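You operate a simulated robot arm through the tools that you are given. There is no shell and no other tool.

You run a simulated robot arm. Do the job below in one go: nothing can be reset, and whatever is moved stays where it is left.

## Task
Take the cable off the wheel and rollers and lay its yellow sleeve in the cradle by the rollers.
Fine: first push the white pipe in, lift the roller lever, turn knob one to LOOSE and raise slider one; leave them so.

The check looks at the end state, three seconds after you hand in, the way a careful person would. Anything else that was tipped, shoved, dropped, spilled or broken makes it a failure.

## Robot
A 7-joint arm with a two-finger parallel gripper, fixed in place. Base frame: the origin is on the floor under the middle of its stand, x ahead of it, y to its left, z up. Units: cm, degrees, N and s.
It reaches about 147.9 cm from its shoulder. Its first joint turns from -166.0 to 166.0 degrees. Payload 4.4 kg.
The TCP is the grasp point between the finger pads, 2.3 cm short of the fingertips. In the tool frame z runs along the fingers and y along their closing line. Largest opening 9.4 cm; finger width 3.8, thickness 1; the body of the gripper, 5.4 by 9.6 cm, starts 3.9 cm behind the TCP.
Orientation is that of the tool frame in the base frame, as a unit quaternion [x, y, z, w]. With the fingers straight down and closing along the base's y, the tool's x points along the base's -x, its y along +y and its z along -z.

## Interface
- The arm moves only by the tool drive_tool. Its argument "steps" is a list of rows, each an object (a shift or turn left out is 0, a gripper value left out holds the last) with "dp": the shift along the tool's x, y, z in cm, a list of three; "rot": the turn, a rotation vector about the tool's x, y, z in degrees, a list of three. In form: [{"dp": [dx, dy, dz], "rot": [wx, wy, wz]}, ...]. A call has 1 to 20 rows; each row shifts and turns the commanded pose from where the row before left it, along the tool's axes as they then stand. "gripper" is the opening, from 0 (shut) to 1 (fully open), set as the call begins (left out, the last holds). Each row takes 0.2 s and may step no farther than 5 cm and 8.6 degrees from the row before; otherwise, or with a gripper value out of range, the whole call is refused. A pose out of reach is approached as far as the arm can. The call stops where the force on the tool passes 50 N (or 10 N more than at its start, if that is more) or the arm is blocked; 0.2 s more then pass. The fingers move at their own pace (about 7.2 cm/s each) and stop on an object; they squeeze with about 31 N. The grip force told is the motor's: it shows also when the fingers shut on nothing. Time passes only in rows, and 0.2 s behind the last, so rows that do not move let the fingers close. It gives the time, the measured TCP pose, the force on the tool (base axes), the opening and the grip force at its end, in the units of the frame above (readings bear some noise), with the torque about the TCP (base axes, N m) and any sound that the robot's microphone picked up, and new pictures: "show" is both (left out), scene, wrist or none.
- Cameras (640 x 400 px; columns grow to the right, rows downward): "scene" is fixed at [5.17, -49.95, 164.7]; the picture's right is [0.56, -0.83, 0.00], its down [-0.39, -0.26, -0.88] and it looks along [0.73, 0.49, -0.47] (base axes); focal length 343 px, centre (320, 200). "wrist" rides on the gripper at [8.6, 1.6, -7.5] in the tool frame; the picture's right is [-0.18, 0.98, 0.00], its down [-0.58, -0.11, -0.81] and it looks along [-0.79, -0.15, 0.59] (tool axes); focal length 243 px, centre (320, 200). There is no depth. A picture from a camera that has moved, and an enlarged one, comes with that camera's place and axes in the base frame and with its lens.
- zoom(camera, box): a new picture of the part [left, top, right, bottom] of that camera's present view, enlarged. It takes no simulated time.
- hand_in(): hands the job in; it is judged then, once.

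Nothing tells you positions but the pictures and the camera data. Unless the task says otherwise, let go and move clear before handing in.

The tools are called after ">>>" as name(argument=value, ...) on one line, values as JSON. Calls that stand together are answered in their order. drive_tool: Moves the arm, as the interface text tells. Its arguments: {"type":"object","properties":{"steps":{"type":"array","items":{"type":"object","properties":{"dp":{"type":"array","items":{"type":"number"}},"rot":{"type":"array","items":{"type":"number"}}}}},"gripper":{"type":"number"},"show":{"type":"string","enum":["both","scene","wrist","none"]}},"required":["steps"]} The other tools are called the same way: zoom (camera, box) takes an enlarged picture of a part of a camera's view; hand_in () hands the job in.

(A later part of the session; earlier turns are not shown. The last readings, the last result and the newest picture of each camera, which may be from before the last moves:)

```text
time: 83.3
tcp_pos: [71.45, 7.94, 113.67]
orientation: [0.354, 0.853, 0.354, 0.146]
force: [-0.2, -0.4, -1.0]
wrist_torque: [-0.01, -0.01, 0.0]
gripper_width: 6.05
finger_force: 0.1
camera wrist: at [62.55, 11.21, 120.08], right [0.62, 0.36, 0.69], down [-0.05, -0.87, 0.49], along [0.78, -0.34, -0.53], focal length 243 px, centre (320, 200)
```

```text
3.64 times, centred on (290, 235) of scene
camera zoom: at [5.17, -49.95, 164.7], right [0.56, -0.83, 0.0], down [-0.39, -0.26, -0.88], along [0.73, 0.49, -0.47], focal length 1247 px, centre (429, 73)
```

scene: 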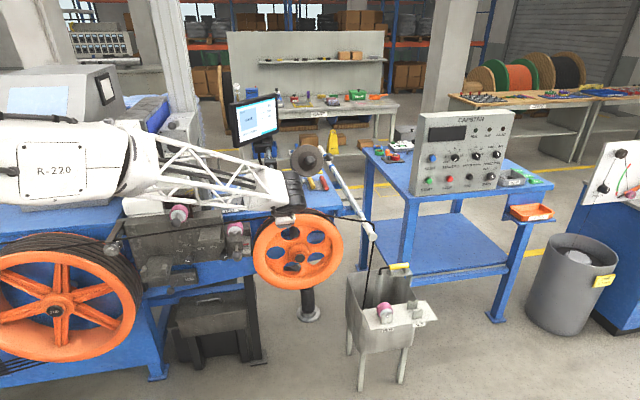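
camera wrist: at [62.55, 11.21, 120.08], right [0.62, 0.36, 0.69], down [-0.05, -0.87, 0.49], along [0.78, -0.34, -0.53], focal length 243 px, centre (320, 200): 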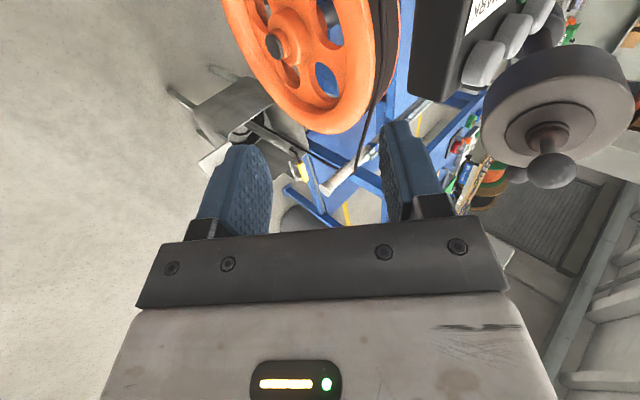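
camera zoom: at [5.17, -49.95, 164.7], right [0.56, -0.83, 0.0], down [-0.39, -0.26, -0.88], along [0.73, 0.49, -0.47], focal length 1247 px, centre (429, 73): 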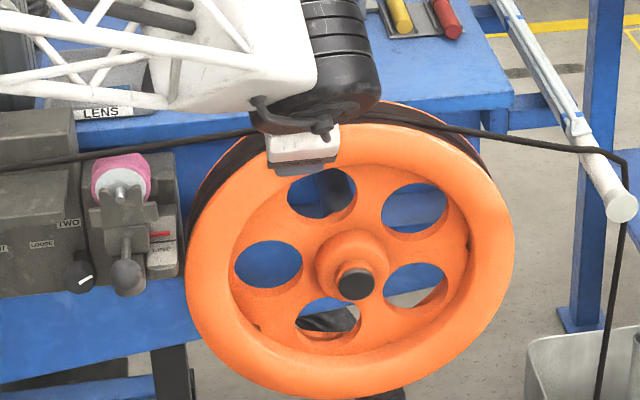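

I can see the cable crossing from the wheel to the pipe at about A=82.5, B=72, z=93. I'll move to a standoff in front of and above that span, with the fingers set to straddle the cable.

>>> drive_tool(steps=[{"dp": [-4.09, 0.57, 1.01]}, {"dp": [-4.09, 0.57, 1.01]}, {"dp": [-4.09, 0.57, 1.01]}, {"dp": [-4.09, 0.57, 1.01]}, {"dp": [-4.09, 0.57, 1.01]}, {"dp": [-4.09, 0.57, 1.01]}, {"dp": [-4.09, 0.57, 1.01]}, {"dp": [0, 0, 0]}], show="both")

>>> zoom(camera="wrist", box=[220, 40, 460, 230])

```text
time: 85.1
tcp_pos: [97.26, -6.79, 111.66]
orientation: [0.353, 0.854, 0.354, 0.145]
force: [0.1, -0.3, 0.4]
wrist_torque: [0.01, -0.02, 0.03]
gripper_width: 6.03
finger_force: 0.1
camera wrist: at [88.29, -3.56, 117.98], right [0.62, 0.36, 0.69], down [-0.05, -0.87, 0.49], along [0.78, -0.34, -0.52], focal length 243 px, centre (320, 200)
```

scene: 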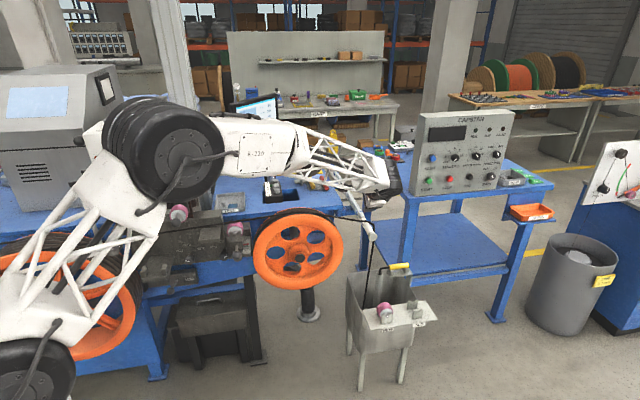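
wrist: 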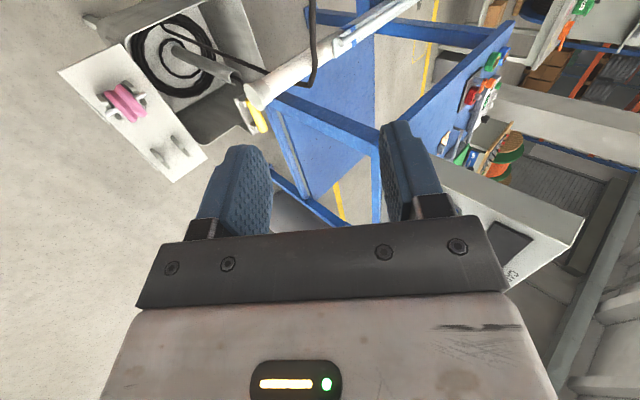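

```text
2.11 times, centred on (340, 135) of wrist
camera zoom: at [88.29, -3.56, 117.98], right [0.62, 0.36, 0.69], down [-0.05, -0.87, 0.49], along [0.78, -0.34, -0.52], focal length 511 px, centre (278, 337)
```

zoom: 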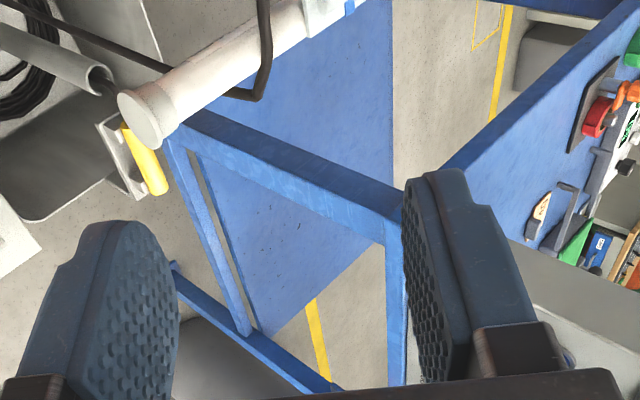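

>>> drive_tool(steps=[{"dp": [0, -0.2, 4.2]}, {"dp": [0, -0.2, 4.2]}, {"dp": [0, -0.2, 4.2]}, {"dp": [0, -0.2, 4.2]}, {"dp": [0, 0, 0]}], show="both")

>>> zoom(camera="wrist", box=[220, 40, 460, 230])

>>> zoom(camera="scene", box=[300, 150, 420, 240])

```text
time: 86.3
tcp_pos: [105.23, 1.26, 98.88]
orientation: [0.353, 0.854, 0.353, 0.146]
force: [0.1, -1.1, -0.4]
wrist_torque: [0.03, -0.02, 0.02]
gripper_width: 6.03
finger_force: 0.1
camera wrist: at [96.38, 4.5, 105.26], right [0.62, 0.36, 0.69], down [-0.05, -0.87, 0.49], along [0.78, -0.34, -0.52], focal length 243 px, centre (320, 200)
```

scene: 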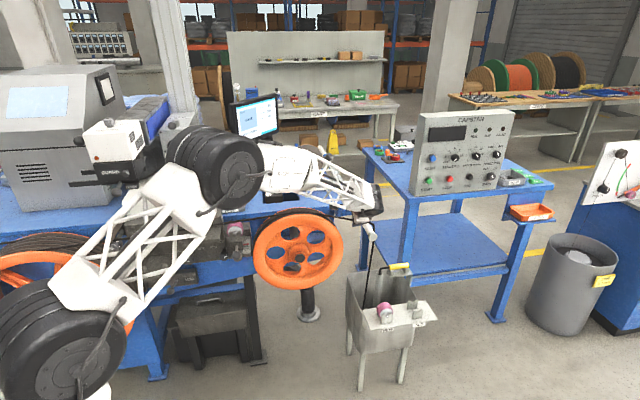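
wrist: 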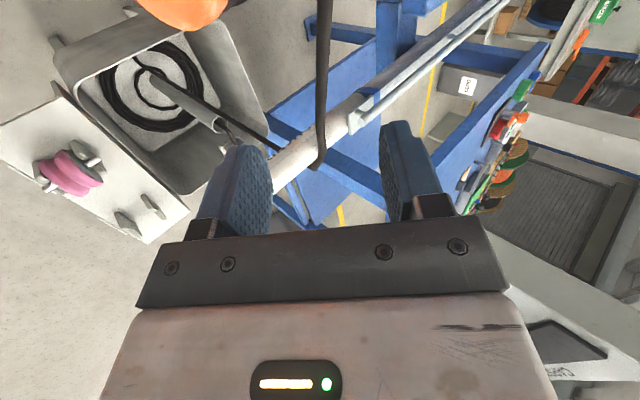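

```text
2.11 times, centred on (340, 135) of wrist
camera zoom: at [96.38, 4.5, 105.26], right [0.62, 0.36, 0.69], down [-0.05, -0.87, 0.49], along [0.78, -0.34, -0.52], focal length 511 px, centre (278, 337)
```

zoom: 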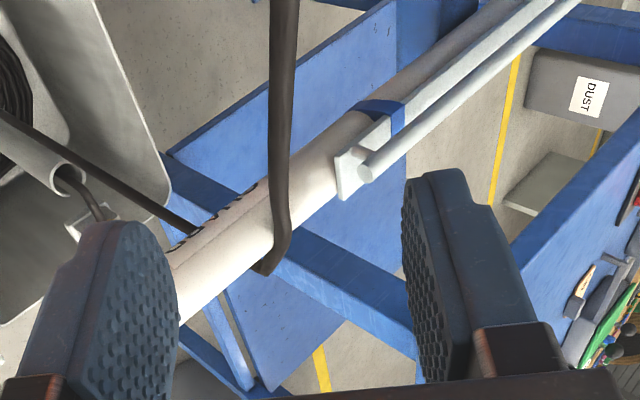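

```text
4.44 times, centred on (360, 195) of scene
camera zoom: at [5.17, -49.95, 164.7], right [0.56, -0.83, 0.0], down [-0.39, -0.26, -0.88], along [0.73, 0.49, -0.47], focal length 1524 px, centre (142, 222)
```

zoom: 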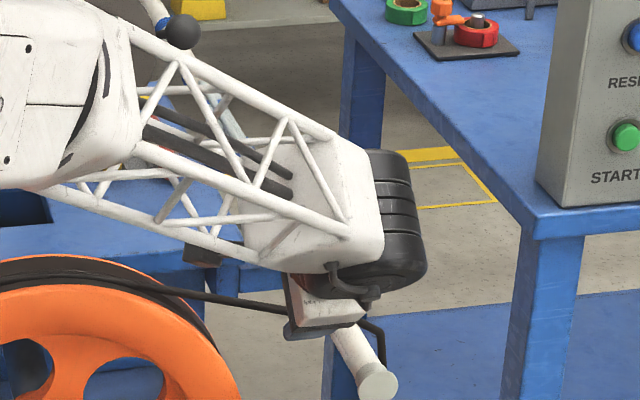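

The cable lines up between the fingers. I'll advance the last 9 cm and close gently on it.

>>> drive_tool(steps=[{"dp": [0, 0.07, 3.1]}, {"dp": [0, 0.07, 3.1]}, {"dp": [0, 0.07, 3.1]}, {"dp": [0, 0, 0]}], show="wrist")

>>> zoom(camera="wrist", box=[220, 40, 460, 230])

>>> zoom(camera="scene", box=[300, 150, 420, 240])

```text
time: 87.3
tcp_pos: [110.14, 6.06, 92.41]
orientation: [0.353, 0.853, 0.354, 0.146]
force: [0.3, -0.2, -1.2]
wrist_torque: [0.0, 0.01, -0.01]
gripper_width: 6.03
finger_force: 0.1
camera wrist: at [101.11, 9.36, 98.81], right [0.62, 0.36, 0.69], down [-0.05, -0.87, 0.49], along [0.78, -0.34, -0.52], focal length 243 px, centre (320, 200)
```

wrist: 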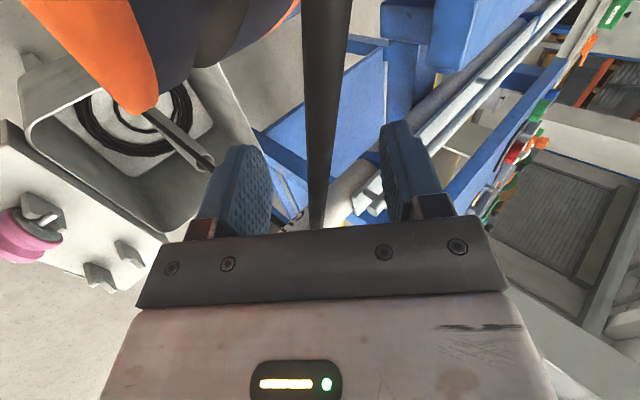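

```text
2.11 times, centred on (340, 135) of wrist
camera zoom: at [101.11, 9.36, 98.81], right [0.62, 0.36, 0.69], down [-0.05, -0.87, 0.49], along [0.78, -0.34, -0.52], focal length 511 px, centre (278, 337)
```

zoom: 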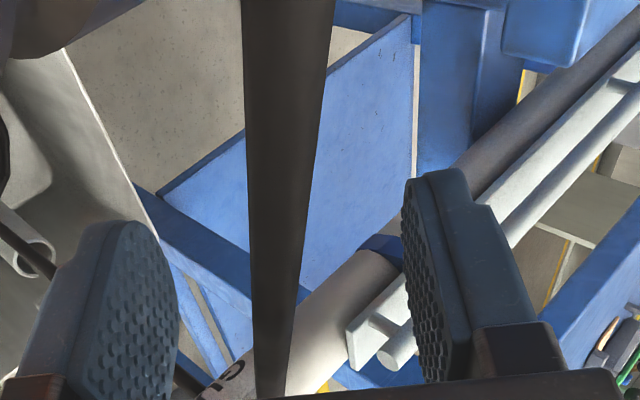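

```text
4.44 times, centred on (360, 195) of scene
camera zoom: at [5.17, -49.95, 164.7], right [0.56, -0.83, 0.0], down [-0.39, -0.26, -0.88], along [0.73, 0.49, -0.47], focal length 1524 px, centre (142, 222)
```

zoom: 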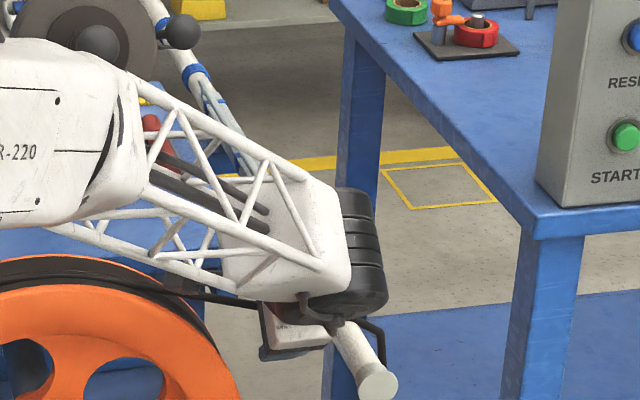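

>>> drive_tool(steps=[{"dp": [0, 0, 0]}, {"dp": [0, 0, 0]}, {"dp": [0, 0, 0]}, {"dp": [0, 0, 0]}], gripper=0, show="wrist")

>>> zoom(camera="wrist", box=[220, 40, 460, 230])

```text
time: 88.3
tcp_pos: [110.0, 6.05, 92.43]
orientation: [0.354, 0.853, 0.354, 0.146]
force: [-0.3, 0.4, 0.7]
wrist_torque: [0.01, -0.01, 0.02]
gripper_width: 0.0
finger_force: 31.4
camera wrist: at [101.1, 9.33, 98.82], right [0.62, 0.36, 0.69], down [-0.05, -0.87, 0.49], along [0.78, -0.34, -0.52], focal length 243 px, centre (320, 200)
```

wrist: 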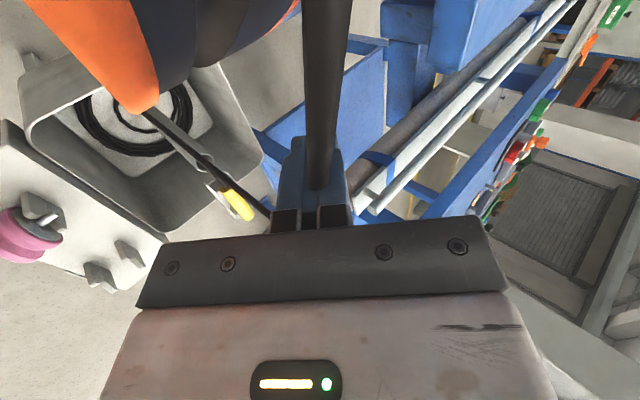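

```text
2.11 times, centred on (340, 135) of wrist
camera zoom: at [101.1, 9.33, 98.82], right [0.62, 0.36, 0.69], down [-0.05, -0.87, 0.49], along [0.78, -0.34, -0.52], focal length 511 px, centre (278, 337)
```

zoom: 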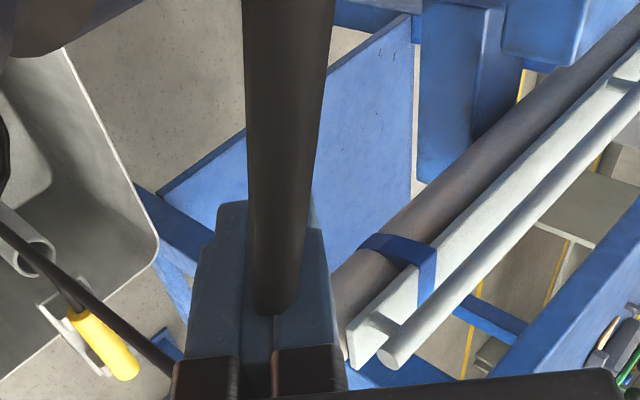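

The fingers closed fully without holding the cable. I'll look closely at what happened before moving.

>>> zoom(camera="scene", box=[310, 190, 400, 250])

>>> zoom(camera="wrist", box=[270, 110, 370, 230])

```text
6.67 times, centred on (355, 220) of scene
camera zoom: at [5.17, -49.95, 164.7], right [0.56, -0.83, 0.0], down [-0.39, -0.26, -0.88], along [0.73, 0.49, -0.47], focal length 2287 px, centre (87, 67)
```

zoom: 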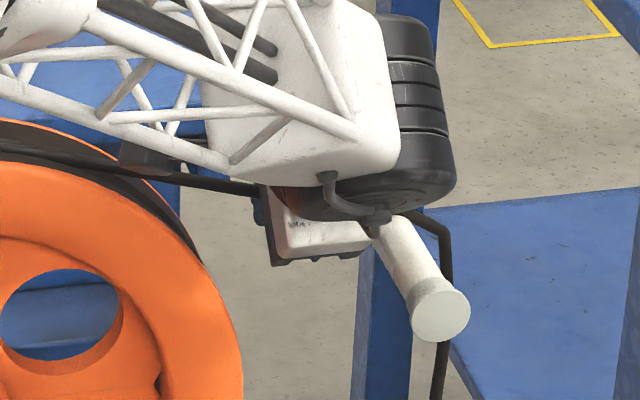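

```text
3.33 times, centred on (320, 170) of wrist
camera zoom: at [101.1, 9.33, 98.82], right [0.62, 0.36, 0.69], down [-0.05, -0.87, 0.49], along [0.78, -0.34, -0.52], focal length 809 px, centre (320, 300)
```

zoom: 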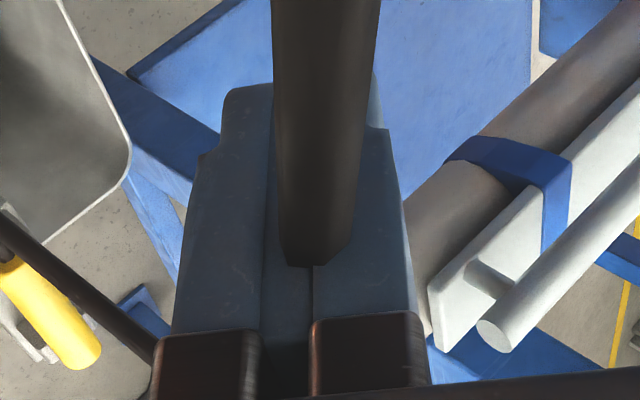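

The closed fingers pass through the cable image, so the cable itself can't be gripped; it must be handled by its yellow sleeve. I'll back out and go to the sleeve, approaching the bracket on the tub from the front and above.

>>> drive_tool(steps=[{"dp": [0, 0, -4.2]}, {"dp": [0, 0, -4.2]}, {"dp": [0, 0, -4.2]}, {"dp": [0, 0, -4.2]}, {"dp": [0, 0, -4.2]}], gripper=0.55, show="scene")

>>> zoom(camera="scene", box=[220, 180, 420, 310])

```text
time: 89.5
tcp_pos: [99.77, -4.41, 107.46]
orientation: [0.354, 0.854, 0.353, 0.146]
force: [0.1, -0.5, 0.1]
wrist_torque: [-0.01, -0.03, 0.01]
gripper_width: 5.19
finger_force: 0.0
```

scene: 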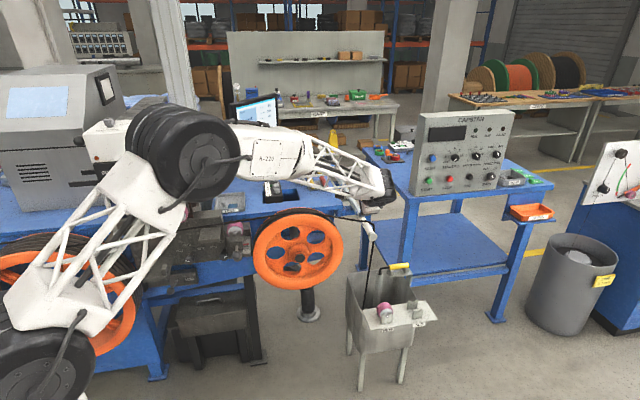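

```text
3.08 times, centred on (320, 245) of scene
camera zoom: at [5.17, -49.95, 164.7], right [0.56, -0.83, 0.0], down [-0.39, -0.26, -0.88], along [0.73, 0.49, -0.47], focal length 1055 px, centre (320, 62)
```

zoom: 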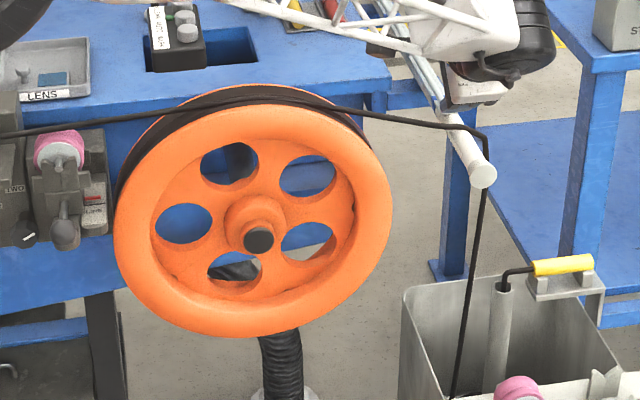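

>>> drive_tool(steps=[{"dp": [-3.36, -1.91, 1.51]}, {"dp": [-3.36, -1.91, 1.51]}, {"dp": [-3.36, -1.91, 1.51]}, {"dp": [-3.36, -1.91, 1.51]}, {"dp": [-3.36, -1.91, 1.51]}, {"dp": [-3.36, -1.91, 1.51]}, {"dp": [-3.36, -1.91, 1.51]}, {"dp": [0, 0, 0]}], show="both")

>>> zoom(camera="wrist", box=[220, 20, 460, 230])

>>> zoom(camera="scene", box=[320, 180, 440, 300])

```text
time: 91.3
tcp_pos: [114.61, -22.43, 90.35]
orientation: [0.355, 0.853, 0.355, 0.146]
force: [-0.1, 0.5, 1.0]
wrist_torque: [-0.04, 0.03, -0.01]
gripper_width: 5.17
finger_force: 0.2
camera wrist: at [105.68, -19.17, 96.79], right [0.62, 0.36, 0.69], down [-0.05, -0.87, 0.49], along [0.78, -0.34, -0.52], focal length 243 px, centre (320, 200)
```

scene: 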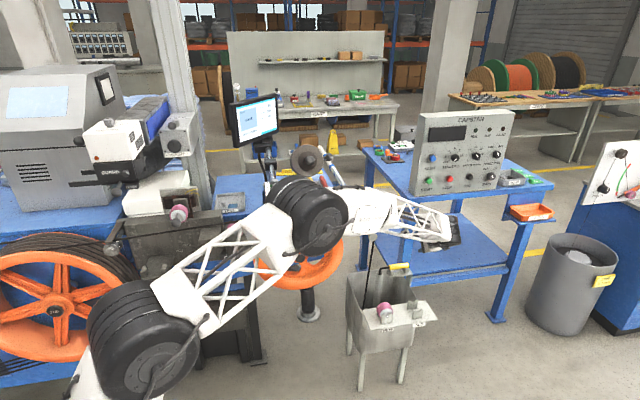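
wrist: 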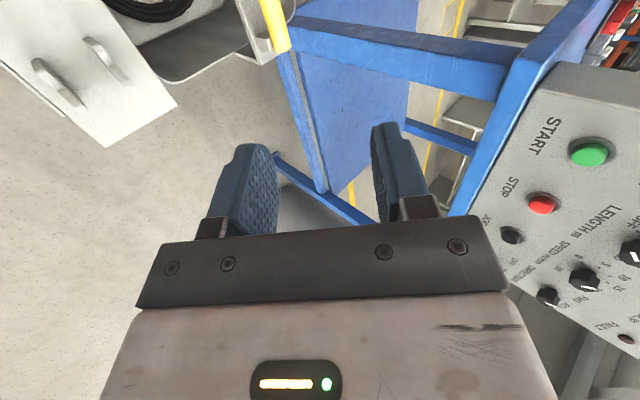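

```text
1.90 times, centred on (340, 125) of wrist
camera zoom: at [105.68, -19.17, 96.79], right [0.62, 0.36, 0.69], down [-0.05, -0.87, 0.49], along [0.78, -0.34, -0.52], focal length 462 px, centre (282, 343)
```

zoom: 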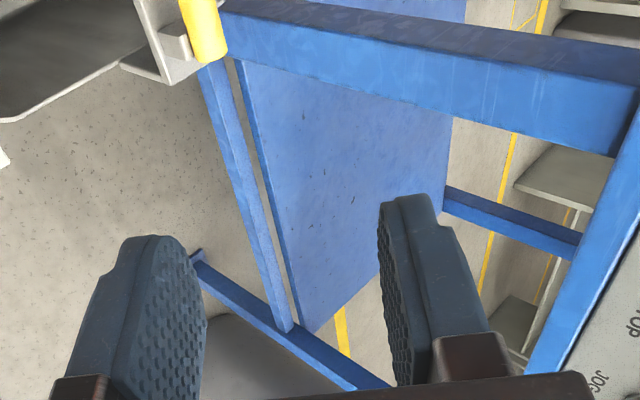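

```text
3.33 times, centred on (380, 240) of scene
camera zoom: at [5.17, -49.95, 164.7], right [0.56, -0.83, 0.0], down [-0.39, -0.26, -0.88], along [0.73, 0.49, -0.47], focal length 1143 px, centre (120, 67)
```

zoom: 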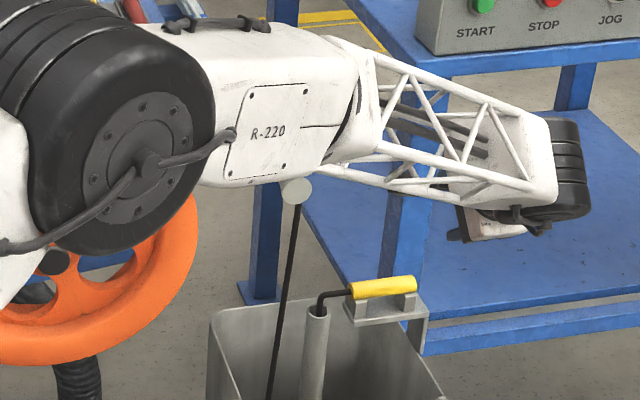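

>>> drive_tool(steps=[{"dp": [0.1, -1.37, 2.5]}, {"dp": [0.1, -1.37, 2.5]}, {"dp": [0.1, -1.37, 2.5]}, {"dp": [0.1, -1.37, 2.5]}, {"dp": [0, 0, 0]}], show="both")

>>> zoom(camera="wrist", box=[220, 0, 460, 220])

```text
time: 92.5
tcp_pos: [116.69, -19.81, 79.4]
orientation: [0.354, 0.853, 0.354, 0.145]
force: [-0.1, 0.4, -0.5]
wrist_torque: [0.0, 0.02, -0.01]
gripper_width: 5.17
finger_force: 0.1
camera wrist: at [107.71, -16.56, 85.78], right [0.62, 0.36, 0.69], down [-0.05, -0.87, 0.49], along [0.78, -0.34, -0.52], focal length 243 px, centre (320, 200)
```

scene: 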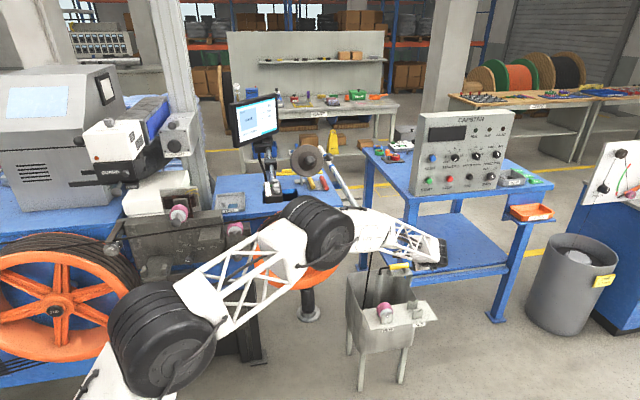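
wrist: 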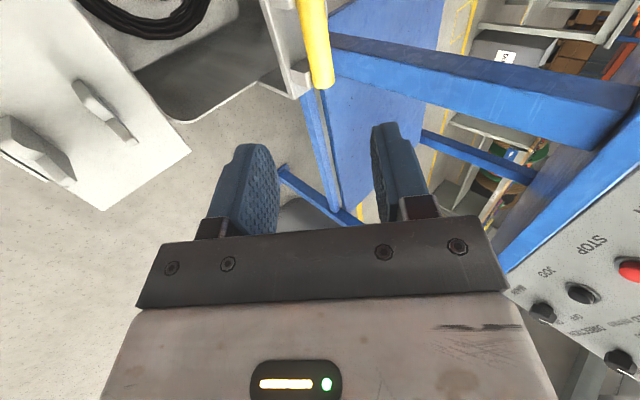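

```text
1.82 times, centred on (340, 110) of wrist
camera zoom: at [107.71, -16.56, 85.78], right [0.62, 0.36, 0.69], down [-0.05, -0.87, 0.49], along [0.78, -0.34, -0.52], focal length 441 px, centre (284, 364)
```

zoom: 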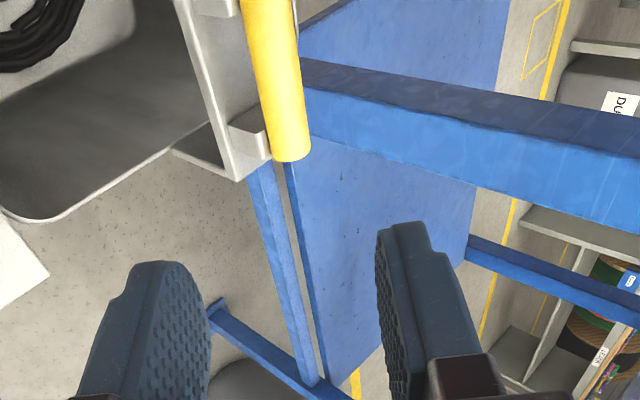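

>>> zoom(camera="scene", box=[375, 250, 425, 290])

>>> zoom(camera="wrist", box=[280, 0, 360, 110])

```text
10.00 times, centred on (400, 270) of scene
camera zoom: at [5.17, -49.95, 164.7], right [0.56, -0.83, 0.0], down [-0.39, -0.26, -0.88], along [0.73, 0.49, -0.47], focal length 3430 px, centre (-480, -500)
```

zoom: 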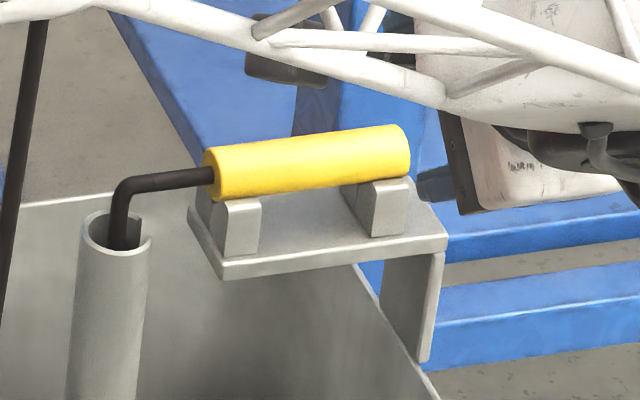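

```text
3.64 times, centred on (320, 55) of wrist
camera zoom: at [107.71, -16.56, 85.78], right [0.62, 0.36, 0.69], down [-0.05, -0.87, 0.49], along [0.78, -0.34, -0.52], focal length 882 px, centre (320, 727)
```

zoom: 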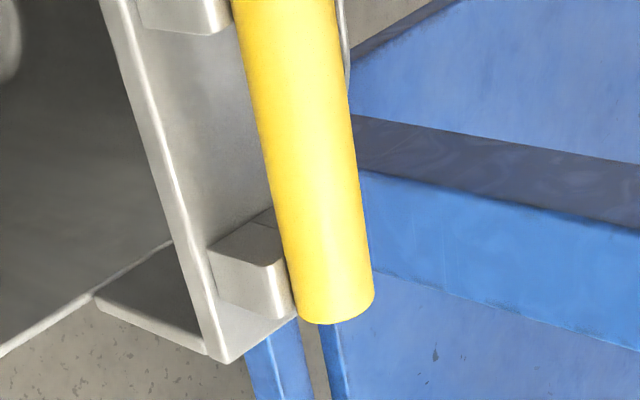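

The sleeve lies in two V posts with roughly a 4.6 cm gap between them, so finger placement needs care. I'll pitch the tool steeper (70° down) and hover just above the sleeve.

>>> drive_tool(steps=[{"rot": [8.33, 0, 0]}, {"rot": [8.33, 0, 0]}, {"rot": [8.34, 0, 0]}, {"dp": [0, 1.64, 2.0]}, {"dp": [0, 1.64, 2.0]}, {"dp": [0, 1.64, 2.0]}, {"dp": [0, 1.64, 2.0]}, {"dp": [0, 0, 0]}], show="both")

>>> zoom(camera="wrist", box=[220, 40, 460, 230])

>>> zoom(camera="scene", box=[365, 230, 445, 290])

```text
time: 94.3
tcp_pos: [123.01, -13.72, 74.14]
orientation: [0.377, 0.91, 0.161, 0.066]
force: [-0.5, 0.7, -0.5]
wrist_torque: [0.01, -0.04, 0.01]
gripper_width: 5.17
finger_force: 0.0
camera wrist: at [116.12, -8.26, 81.68], right [0.78, 0.52, 0.34], down [0.15, -0.68, 0.72], along [0.6, -0.51, -0.61], focal length 243 px, centre (320, 200)
```

scene: 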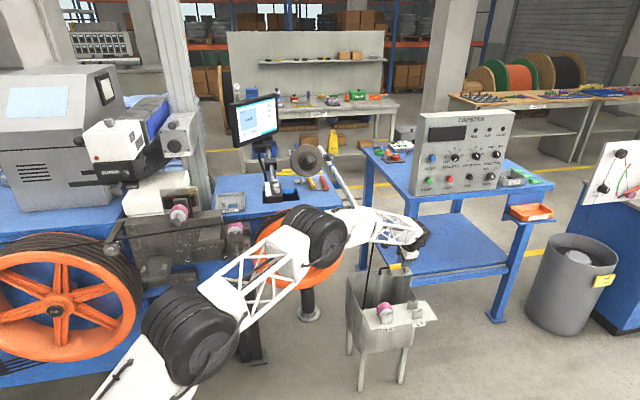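
wrist: 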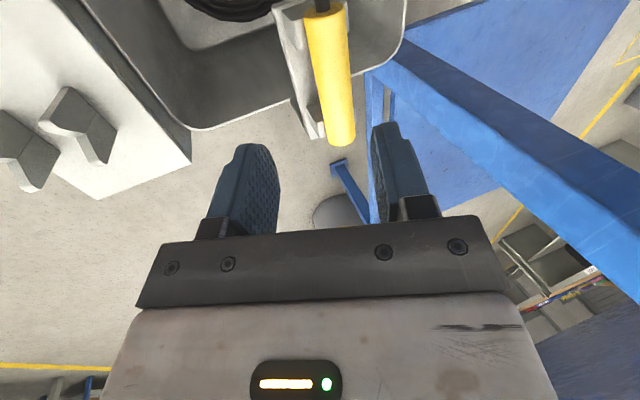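

```text
2.11 times, centred on (340, 135) of wrist
camera zoom: at [116.12, -8.26, 81.68], right [0.78, 0.52, 0.34], down [0.15, -0.68, 0.72], along [0.6, -0.51, -0.61], focal length 511 px, centre (278, 337)
```

zoom: 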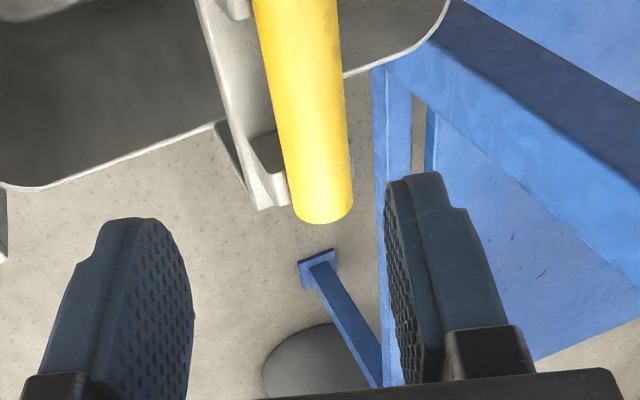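

```text
6.67 times, centred on (405, 260) of scene
camera zoom: at [5.17, -49.95, 164.7], right [0.56, -0.83, 0.0], down [-0.39, -0.26, -0.88], along [0.73, 0.49, -0.47], focal length 2287 px, centre (-247, -200)
```

zoom: 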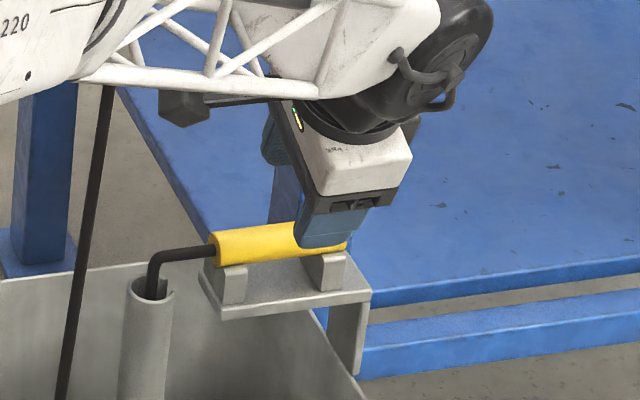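

In the fixed view the front finger is too far right relative to the gap between posts. I'll shift about 1.3 cm left, 0.9 cm inward, and come 2.5 cm closer.

>>> drive_tool(steps=[{"dp": [1.3, 0.9, 0]}, {"dp": [0, 0, 2.5]}, {"dp": [0, 0, 0]}], show="none")

>>> zoom(camera="wrist", box=[220, 40, 460, 230])

>>> zoom(camera="scene", box=[375, 240, 435, 285])

```text
time: 95.1
tcp_pos: [123.35, -11.65, 72.15]
orientation: [0.377, 0.91, 0.161, 0.066]
force: [-0.2, -0.4, -0.8]
wrist_torque: [0.0, -0.01, 0.01]
gripper_width: 5.15
finger_force: 0.0
```

```text
2.11 times, centred on (340, 135) of wrist
camera zoom: at [116.49, -6.16, 79.73], right [0.78, 0.52, 0.34], down [0.15, -0.68, 0.72], along [0.6, -0.51, -0.61], focal length 511 px, centre (278, 337)
```

zoom: 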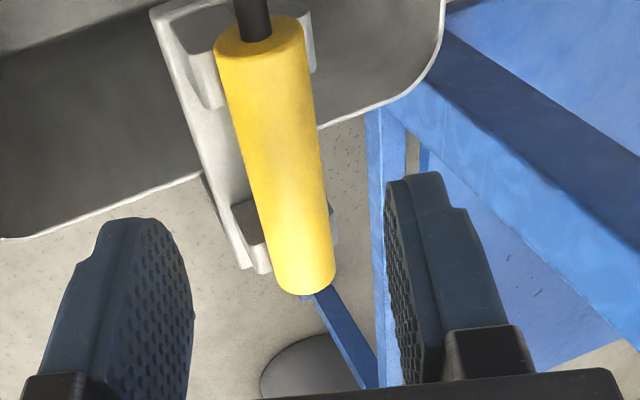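

```text
8.89 times, centred on (405, 262) of scene
camera zoom: at [5.17, -49.95, 164.7], right [0.56, -0.83, 0.0], down [-0.39, -0.26, -0.88], along [0.73, 0.49, -0.47], focal length 3049 px, centre (-436, -356)
```

zoom: 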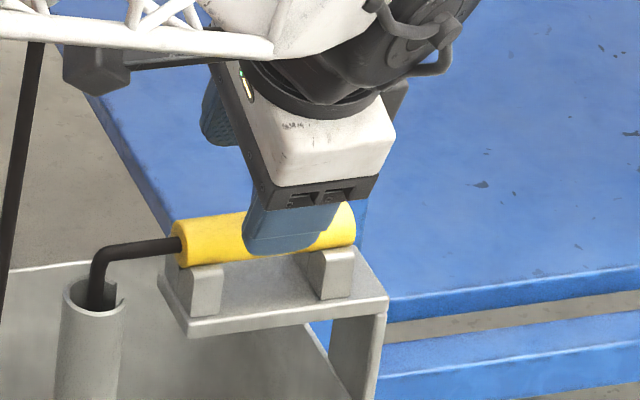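

>>> zoom(camera="wrist", box=[280, 40, 360, 170])

>>> zoom(camera="scene", box=[385, 250, 425, 280])

```text
3.08 times, centred on (320, 105) of wrist
camera zoom: at [116.49, -6.16, 79.73], right [0.78, 0.52, 0.34], down [0.15, -0.68, 0.72], along [0.6, -0.51, -0.61], focal length 746 px, centre (320, 492)
```

zoom: 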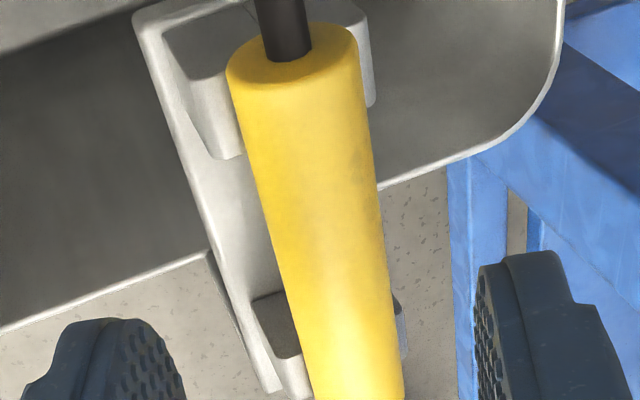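

```text
13.33 times, centred on (405, 265) of scene
camera zoom: at [5.17, -49.95, 164.7], right [0.56, -0.83, 0.0], down [-0.39, -0.26, -0.88], along [0.73, 0.49, -0.47], focal length 4573 px, centre (-813, -667)
```

zoom: 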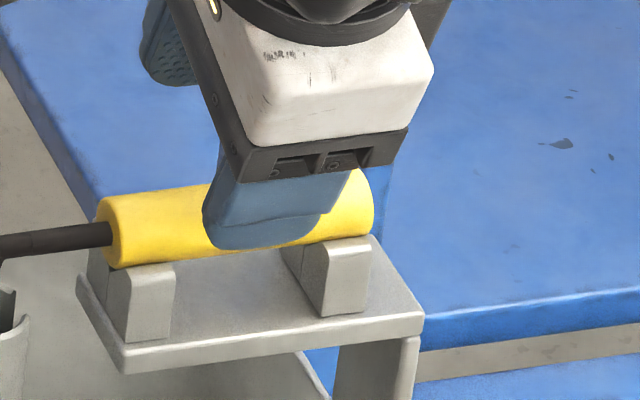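

My estimates now agree on the sleeve centre at about A=81.4, B=96.8, z=65.9, with the post gap centred near B=96.2. I'll shift 0.7 cm right and advance 3 cm, then check.

>>> drive_tool(steps=[{"dp": [-0.7, 0.1, 0]}, {"dp": [0, 0, 1.5]}, {"dp": [0, 0, 1.5]}, {"dp": [0, 0, 0]}], show="none")

>>> zoom(camera="wrist", box=[240, 40, 420, 210])

>>> zoom(camera="scene", box=[385, 250, 425, 280])

```text
time: 96.1
tcp_pos: [124.67, -11.35, 69.3]
orientation: [0.377, 0.91, 0.16, 0.066]
force: [0.0, 0.1, 0.4]
wrist_torque: [-0.01, -0.02, 0.01]
gripper_width: 5.15
finger_force: 0.1
```

```text
2.35 times, centred on (330, 125) of wrist
camera zoom: at [117.9, -5.84, 76.9], right [0.78, 0.52, 0.34], down [0.15, -0.68, 0.72], along [0.6, -0.52, -0.61], focal length 571 px, centre (296, 376)
```

zoom: 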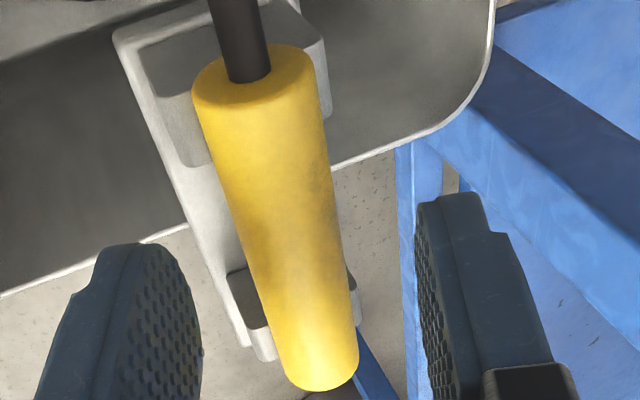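

```text
13.33 times, centred on (405, 265) of scene
camera zoom: at [5.17, -49.95, 164.7], right [0.56, -0.83, 0.0], down [-0.39, -0.26, -0.88], along [0.73, 0.49, -0.47], focal length 4573 px, centre (-813, -667)
```

zoom: 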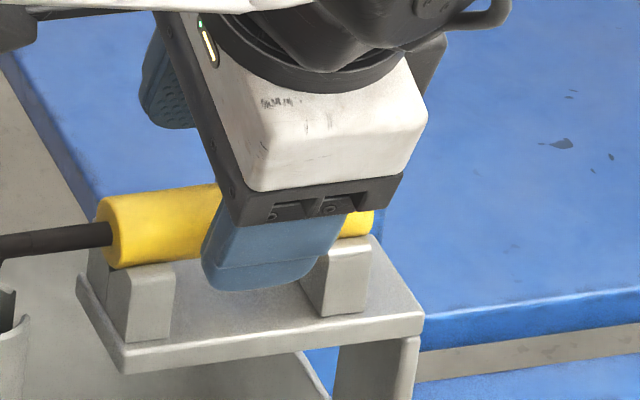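

>>> drive_tool(steps=[{"dp": [-0.35, -0.3, 0]}, {"dp": [0, 0, 1.3]}, {"dp": [0, 0, 1.2]}, {"dp": [0, 0, 0]}], show="none")

>>> zoom(camera="wrist", box=[240, 40, 420, 210])

>>> zoom(camera="scene", box=[385, 250, 425, 280])

```text
time: 97.1
tcp_pos: [125.32, -10.95, 66.87]
orientation: [0.376, 0.91, 0.161, 0.066]
force: [0.0, 1.0, 0.0]
wrist_torque: [0.03, 0.01, 0.02]
gripper_width: 5.17
finger_force: 0.0
```

```text
2.35 times, centred on (330, 125) of wrist
camera zoom: at [118.5, -5.67, 74.41], right [0.78, 0.52, 0.34], down [0.15, -0.68, 0.72], along [0.6, -0.52, -0.61], focal length 571 px, centre (296, 376)
```

zoom: 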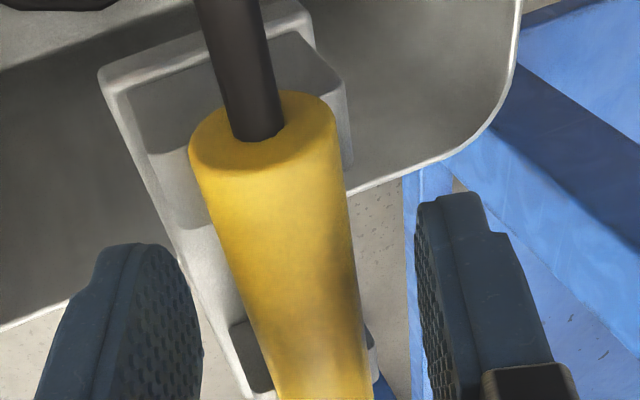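

```text
13.33 times, centred on (405, 265) of scene
camera zoom: at [5.17, -49.95, 164.7], right [0.56, -0.83, 0.0], down [-0.39, -0.26, -0.88], along [0.73, 0.49, -0.47], focal length 4573 px, centre (-813, -667)
```

zoom: 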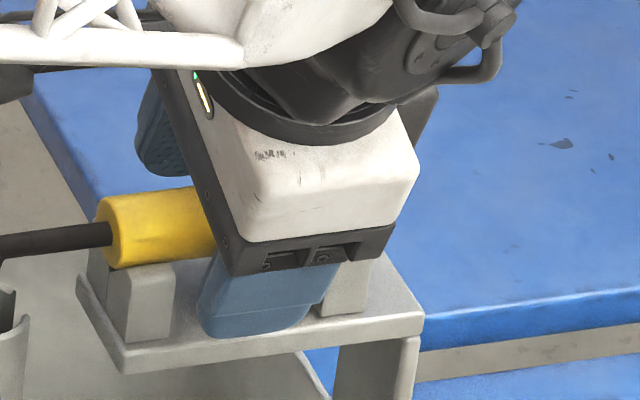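

Alignment looks right: the fingertips straddle the sleeve between the posts with no contact force. Closing on the sleeve.

>>> drive_tool(steps=[{"dp": [0, 0, 0]}, {"dp": [0, 0, 0]}, {"dp": [0, 0, 0]}], gripper=0, show="none")

>>> zoom(camera="wrist", box=[240, 40, 420, 210])

>>> zoom(camera="scene", box=[385, 250, 425, 280])

```text
time: 97.9
tcp_pos: [125.39, -11.06, 67.09]
orientation: [0.376, 0.91, 0.161, 0.067]
force: [5.9, 8.1, 7.0]
wrist_torque: [0.13, -0.11, -0.03]
gripper_width: 2.31
finger_force: 31.1
```

```text
2.35 times, centred on (330, 125) of wrist
camera zoom: at [118.54, -5.63, 74.54], right [0.78, 0.52, 0.34], down [0.14, -0.68, 0.72], along [0.61, -0.51, -0.61], focal length 571 px, centre (296, 376)
```

zoom: 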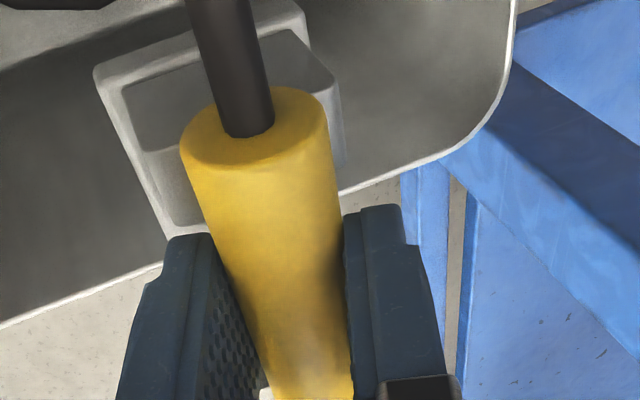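

```text
13.33 times, centred on (405, 265) of scene
camera zoom: at [5.17, -49.95, 164.7], right [0.56, -0.83, 0.0], down [-0.39, -0.26, -0.88], along [0.73, 0.49, -0.47], focal length 4573 px, centre (-813, -667)
```

zoom: 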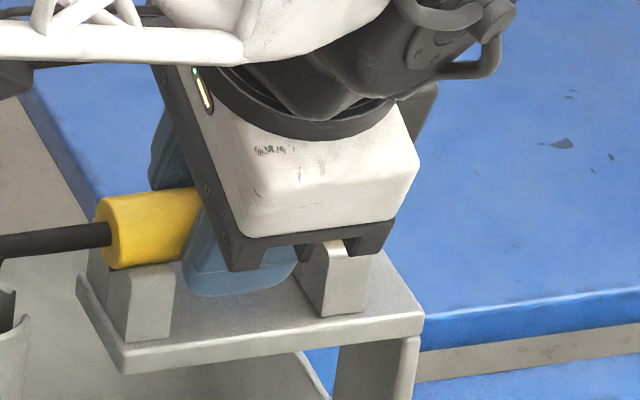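

Sleeve held at 2.3 cm. I'll lift it straight up a few centimetres and watch how the cable responds.

>>> drive_tool(steps=[{"dp": [0, 0.342, -0.94]}, {"dp": [0, 0.342, -0.94]}, {"dp": [0, 0.342, -0.94]}, {"dp": [0, 0.342, -0.94]}], show="both")

>>> zoom(camera="scene", box=[340, 200, 440, 300])

```text
time: 98.9
tcp_pos: [125.11, -10.98, 71.05]
orientation: [0.377, 0.91, 0.161, 0.066]
force: [0.1, 0.7, 0.4]
wrist_torque: [0.0, 0.05, 0.0]
gripper_width: 0.0
finger_force: 30.7
camera wrist: at [118.32, -5.62, 78.52], right [0.78, 0.52, 0.34], down [0.15, -0.68, 0.72], along [0.6, -0.51, -0.61], focal length 243 px, centre (320, 200)
```

scene: 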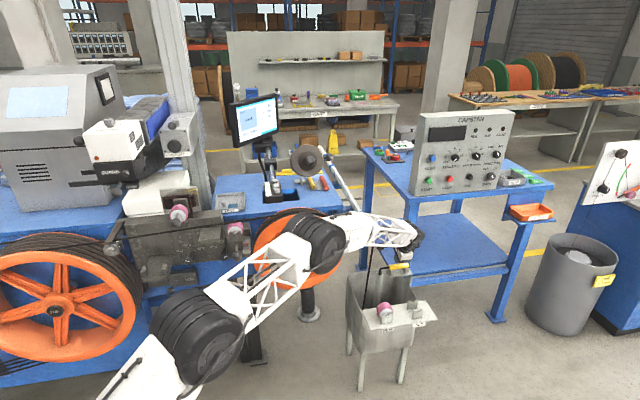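
wrist: 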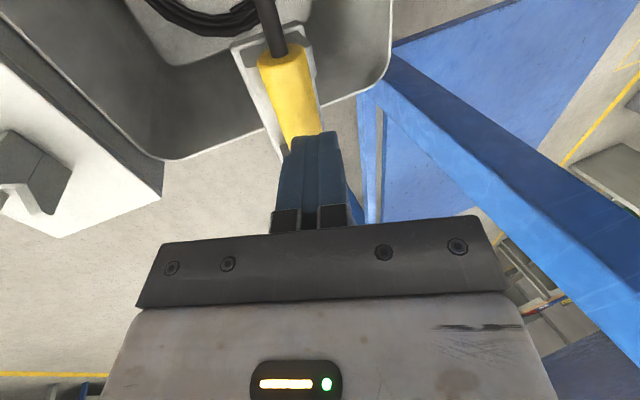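

```text
4.00 times, centred on (390, 250) of scene
camera zoom: at [5.17, -49.95, 164.7], right [0.56, -0.83, 0.0], down [-0.39, -0.26, -0.88], along [0.73, 0.49, -0.47], focal length 1372 px, centre (40, 0)
```

zoom: 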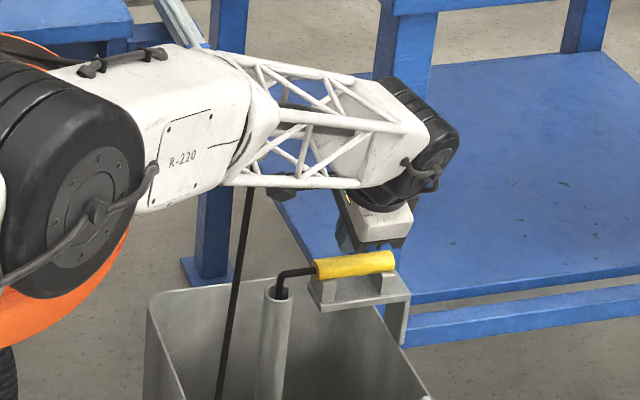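

The grip slipped: the sleeve stayed in the bracket and the fingers closed on nothing. I'll regrip a little deeper and lift in tiny steps while reading the force, to see what holds it.

>>> drive_tool(steps=[{"dp": [0, 0, 0]}, {"dp": [0, 0, 0]}, {"dp": [-0.1, -0.3, 1.4]}, {"dp": [0, -0.5, 1.4]}, {"dp": [0, -0.2, 1.3]}, {"dp": [0, 0, 0.5]}, {"dp": [0, 0, 0]}], gripper=0.5, show="none")

>>> zoom(camera="wrist", box=[240, 40, 420, 210])

>>> zoom(camera="scene", box=[385, 250, 425, 280])

```text
time: 100.5
tcp_pos: [125.69, -10.62, 66.25]
orientation: [0.377, 0.909, 0.161, 0.066]
force: [0.3, 0.3, 0.1]
wrist_torque: [0.02, 0.01, 0.02]
gripper_width: 4.69
finger_force: 0.1
```

```text
2.35 times, centred on (330, 125) of wrist
camera zoom: at [118.92, -5.24, 73.83], right [0.78, 0.52, 0.34], down [0.14, -0.68, 0.72], along [0.6, -0.51, -0.61], focal length 571 px, centre (296, 376)
```

zoom: 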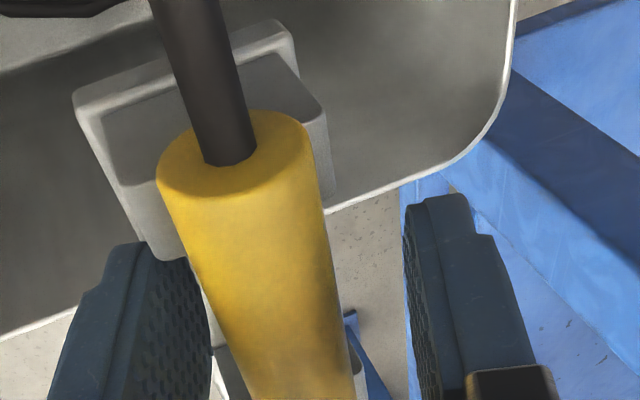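

```text
13.33 times, centred on (405, 265) of scene
camera zoom: at [5.17, -49.95, 164.7], right [0.56, -0.83, 0.0], down [-0.39, -0.26, -0.88], along [0.73, 0.49, -0.47], focal length 4573 px, centre (-813, -667)
```

zoom: 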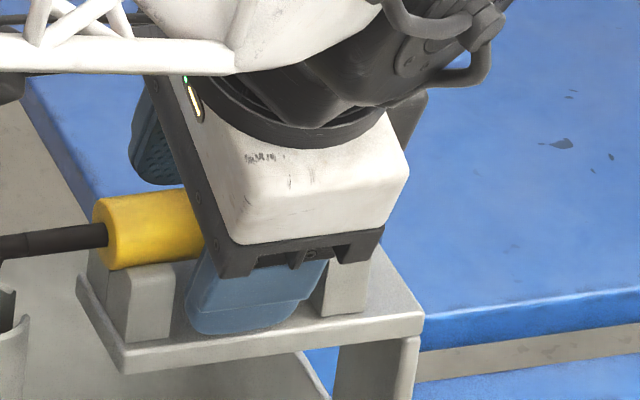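

>>> drive_tool(steps=[{"dp": [0, -0.25, 0.2]}, {"dp": [0, 0, 0]}, {"dp": [0, 0, 0]}], gripper=0, show="none")

>>> drive_tool(steps=[{"dp": [0, 0.1, -0.28]}], show="none")

>>> drive_tool(steps=[{"dp": [0, 0.1, -0.28]}], show="none")

>>> zoom(camera="wrist", box=[240, 40, 420, 210])

```text
time: 101.3
tcp_pos: [125.55, -10.85, 65.87]
orientation: [0.377, 0.91, 0.161, 0.066]
force: [0.2, -3.0, 3.2]
wrist_torque: [0.05, 0.01, -0.02]
gripper_width: 2.27
finger_force: 30.7
```

```text
time: 101.7
tcp_pos: [125.67, -10.68, 66.25]
orientation: [0.378, 0.91, 0.161, 0.065]
force: [0.3, 0.3, -1.0]
wrist_torque: [0.01, -0.04, 0.02]
gripper_width: 2.28
finger_force: 31.0
```

```text
time: 102.1
tcp_pos: [125.55, -10.72, 66.62]
orientation: [0.377, 0.91, 0.161, 0.065]
force: [0.0, 0.0, -1.2]
wrist_torque: [-0.01, -0.02, 0.06]
gripper_width: 2.29
finger_force: 31.0
```

```text
2.35 times, centred on (330, 125) of wrist
camera zoom: at [118.81, -5.34, 74.21], right [0.78, 0.52, 0.34], down [0.15, -0.68, 0.72], along [0.6, -0.51, -0.61], focal length 571 px, centre (296, 376)
```

zoom: 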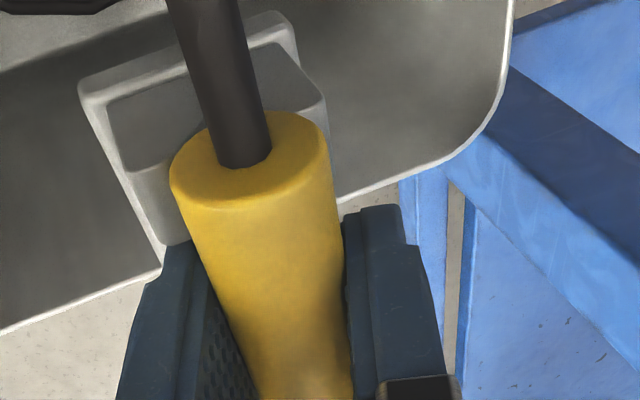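

This time the sleeve lifts with about 1 N load. Continuing upward slowly.

>>> drive_tool(steps=[{"dp": [0, 0.171, -0.47]}, {"dp": [0, 0.171, -0.47]}, {"dp": [0, 0.171, -0.47]}, {"dp": [0, 0.171, -0.47]}], show="none")

>>> zoom(camera="scene", box=[340, 210, 440, 300])

>>> zoom(camera="wrist", box=[220, 0, 420, 210])

```text
time: 103.1
tcp_pos: [125.63, -10.85, 68.56]
orientation: [0.376, 0.91, 0.161, 0.065]
force: [0.6, 0.8, -1.1]
wrist_torque: [0.02, 0.02, 0.0]
gripper_width: 2.3
finger_force: 31.0
```

```text
4.44 times, centred on (390, 255) of scene
camera zoom: at [5.17, -49.95, 164.7], right [0.56, -0.83, 0.0], down [-0.39, -0.26, -0.88], along [0.73, 0.49, -0.47], focal length 1524 px, centre (9, -44)
```

zoom: 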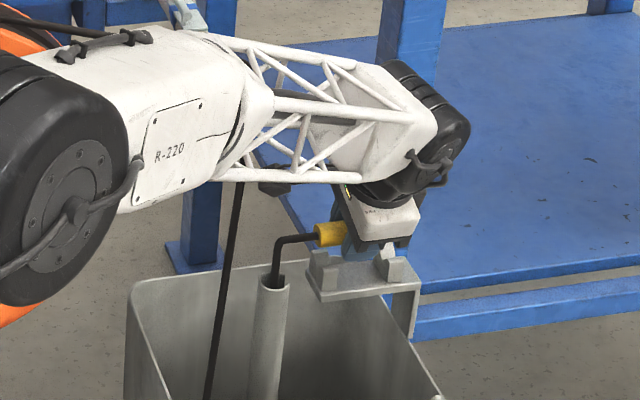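

```text
1.90 times, centred on (320, 105) of wrist
camera zoom: at [118.82, -5.36, 76.13], right [0.78, 0.52, 0.34], down [0.14, -0.68, 0.72], along [0.6, -0.52, -0.61], focal length 462 px, centre (320, 381)
```

zoom: 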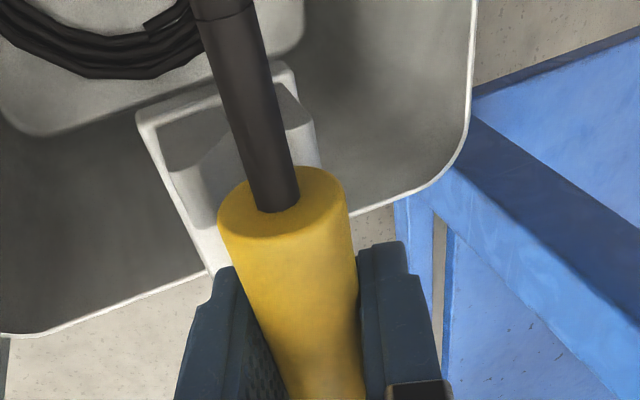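

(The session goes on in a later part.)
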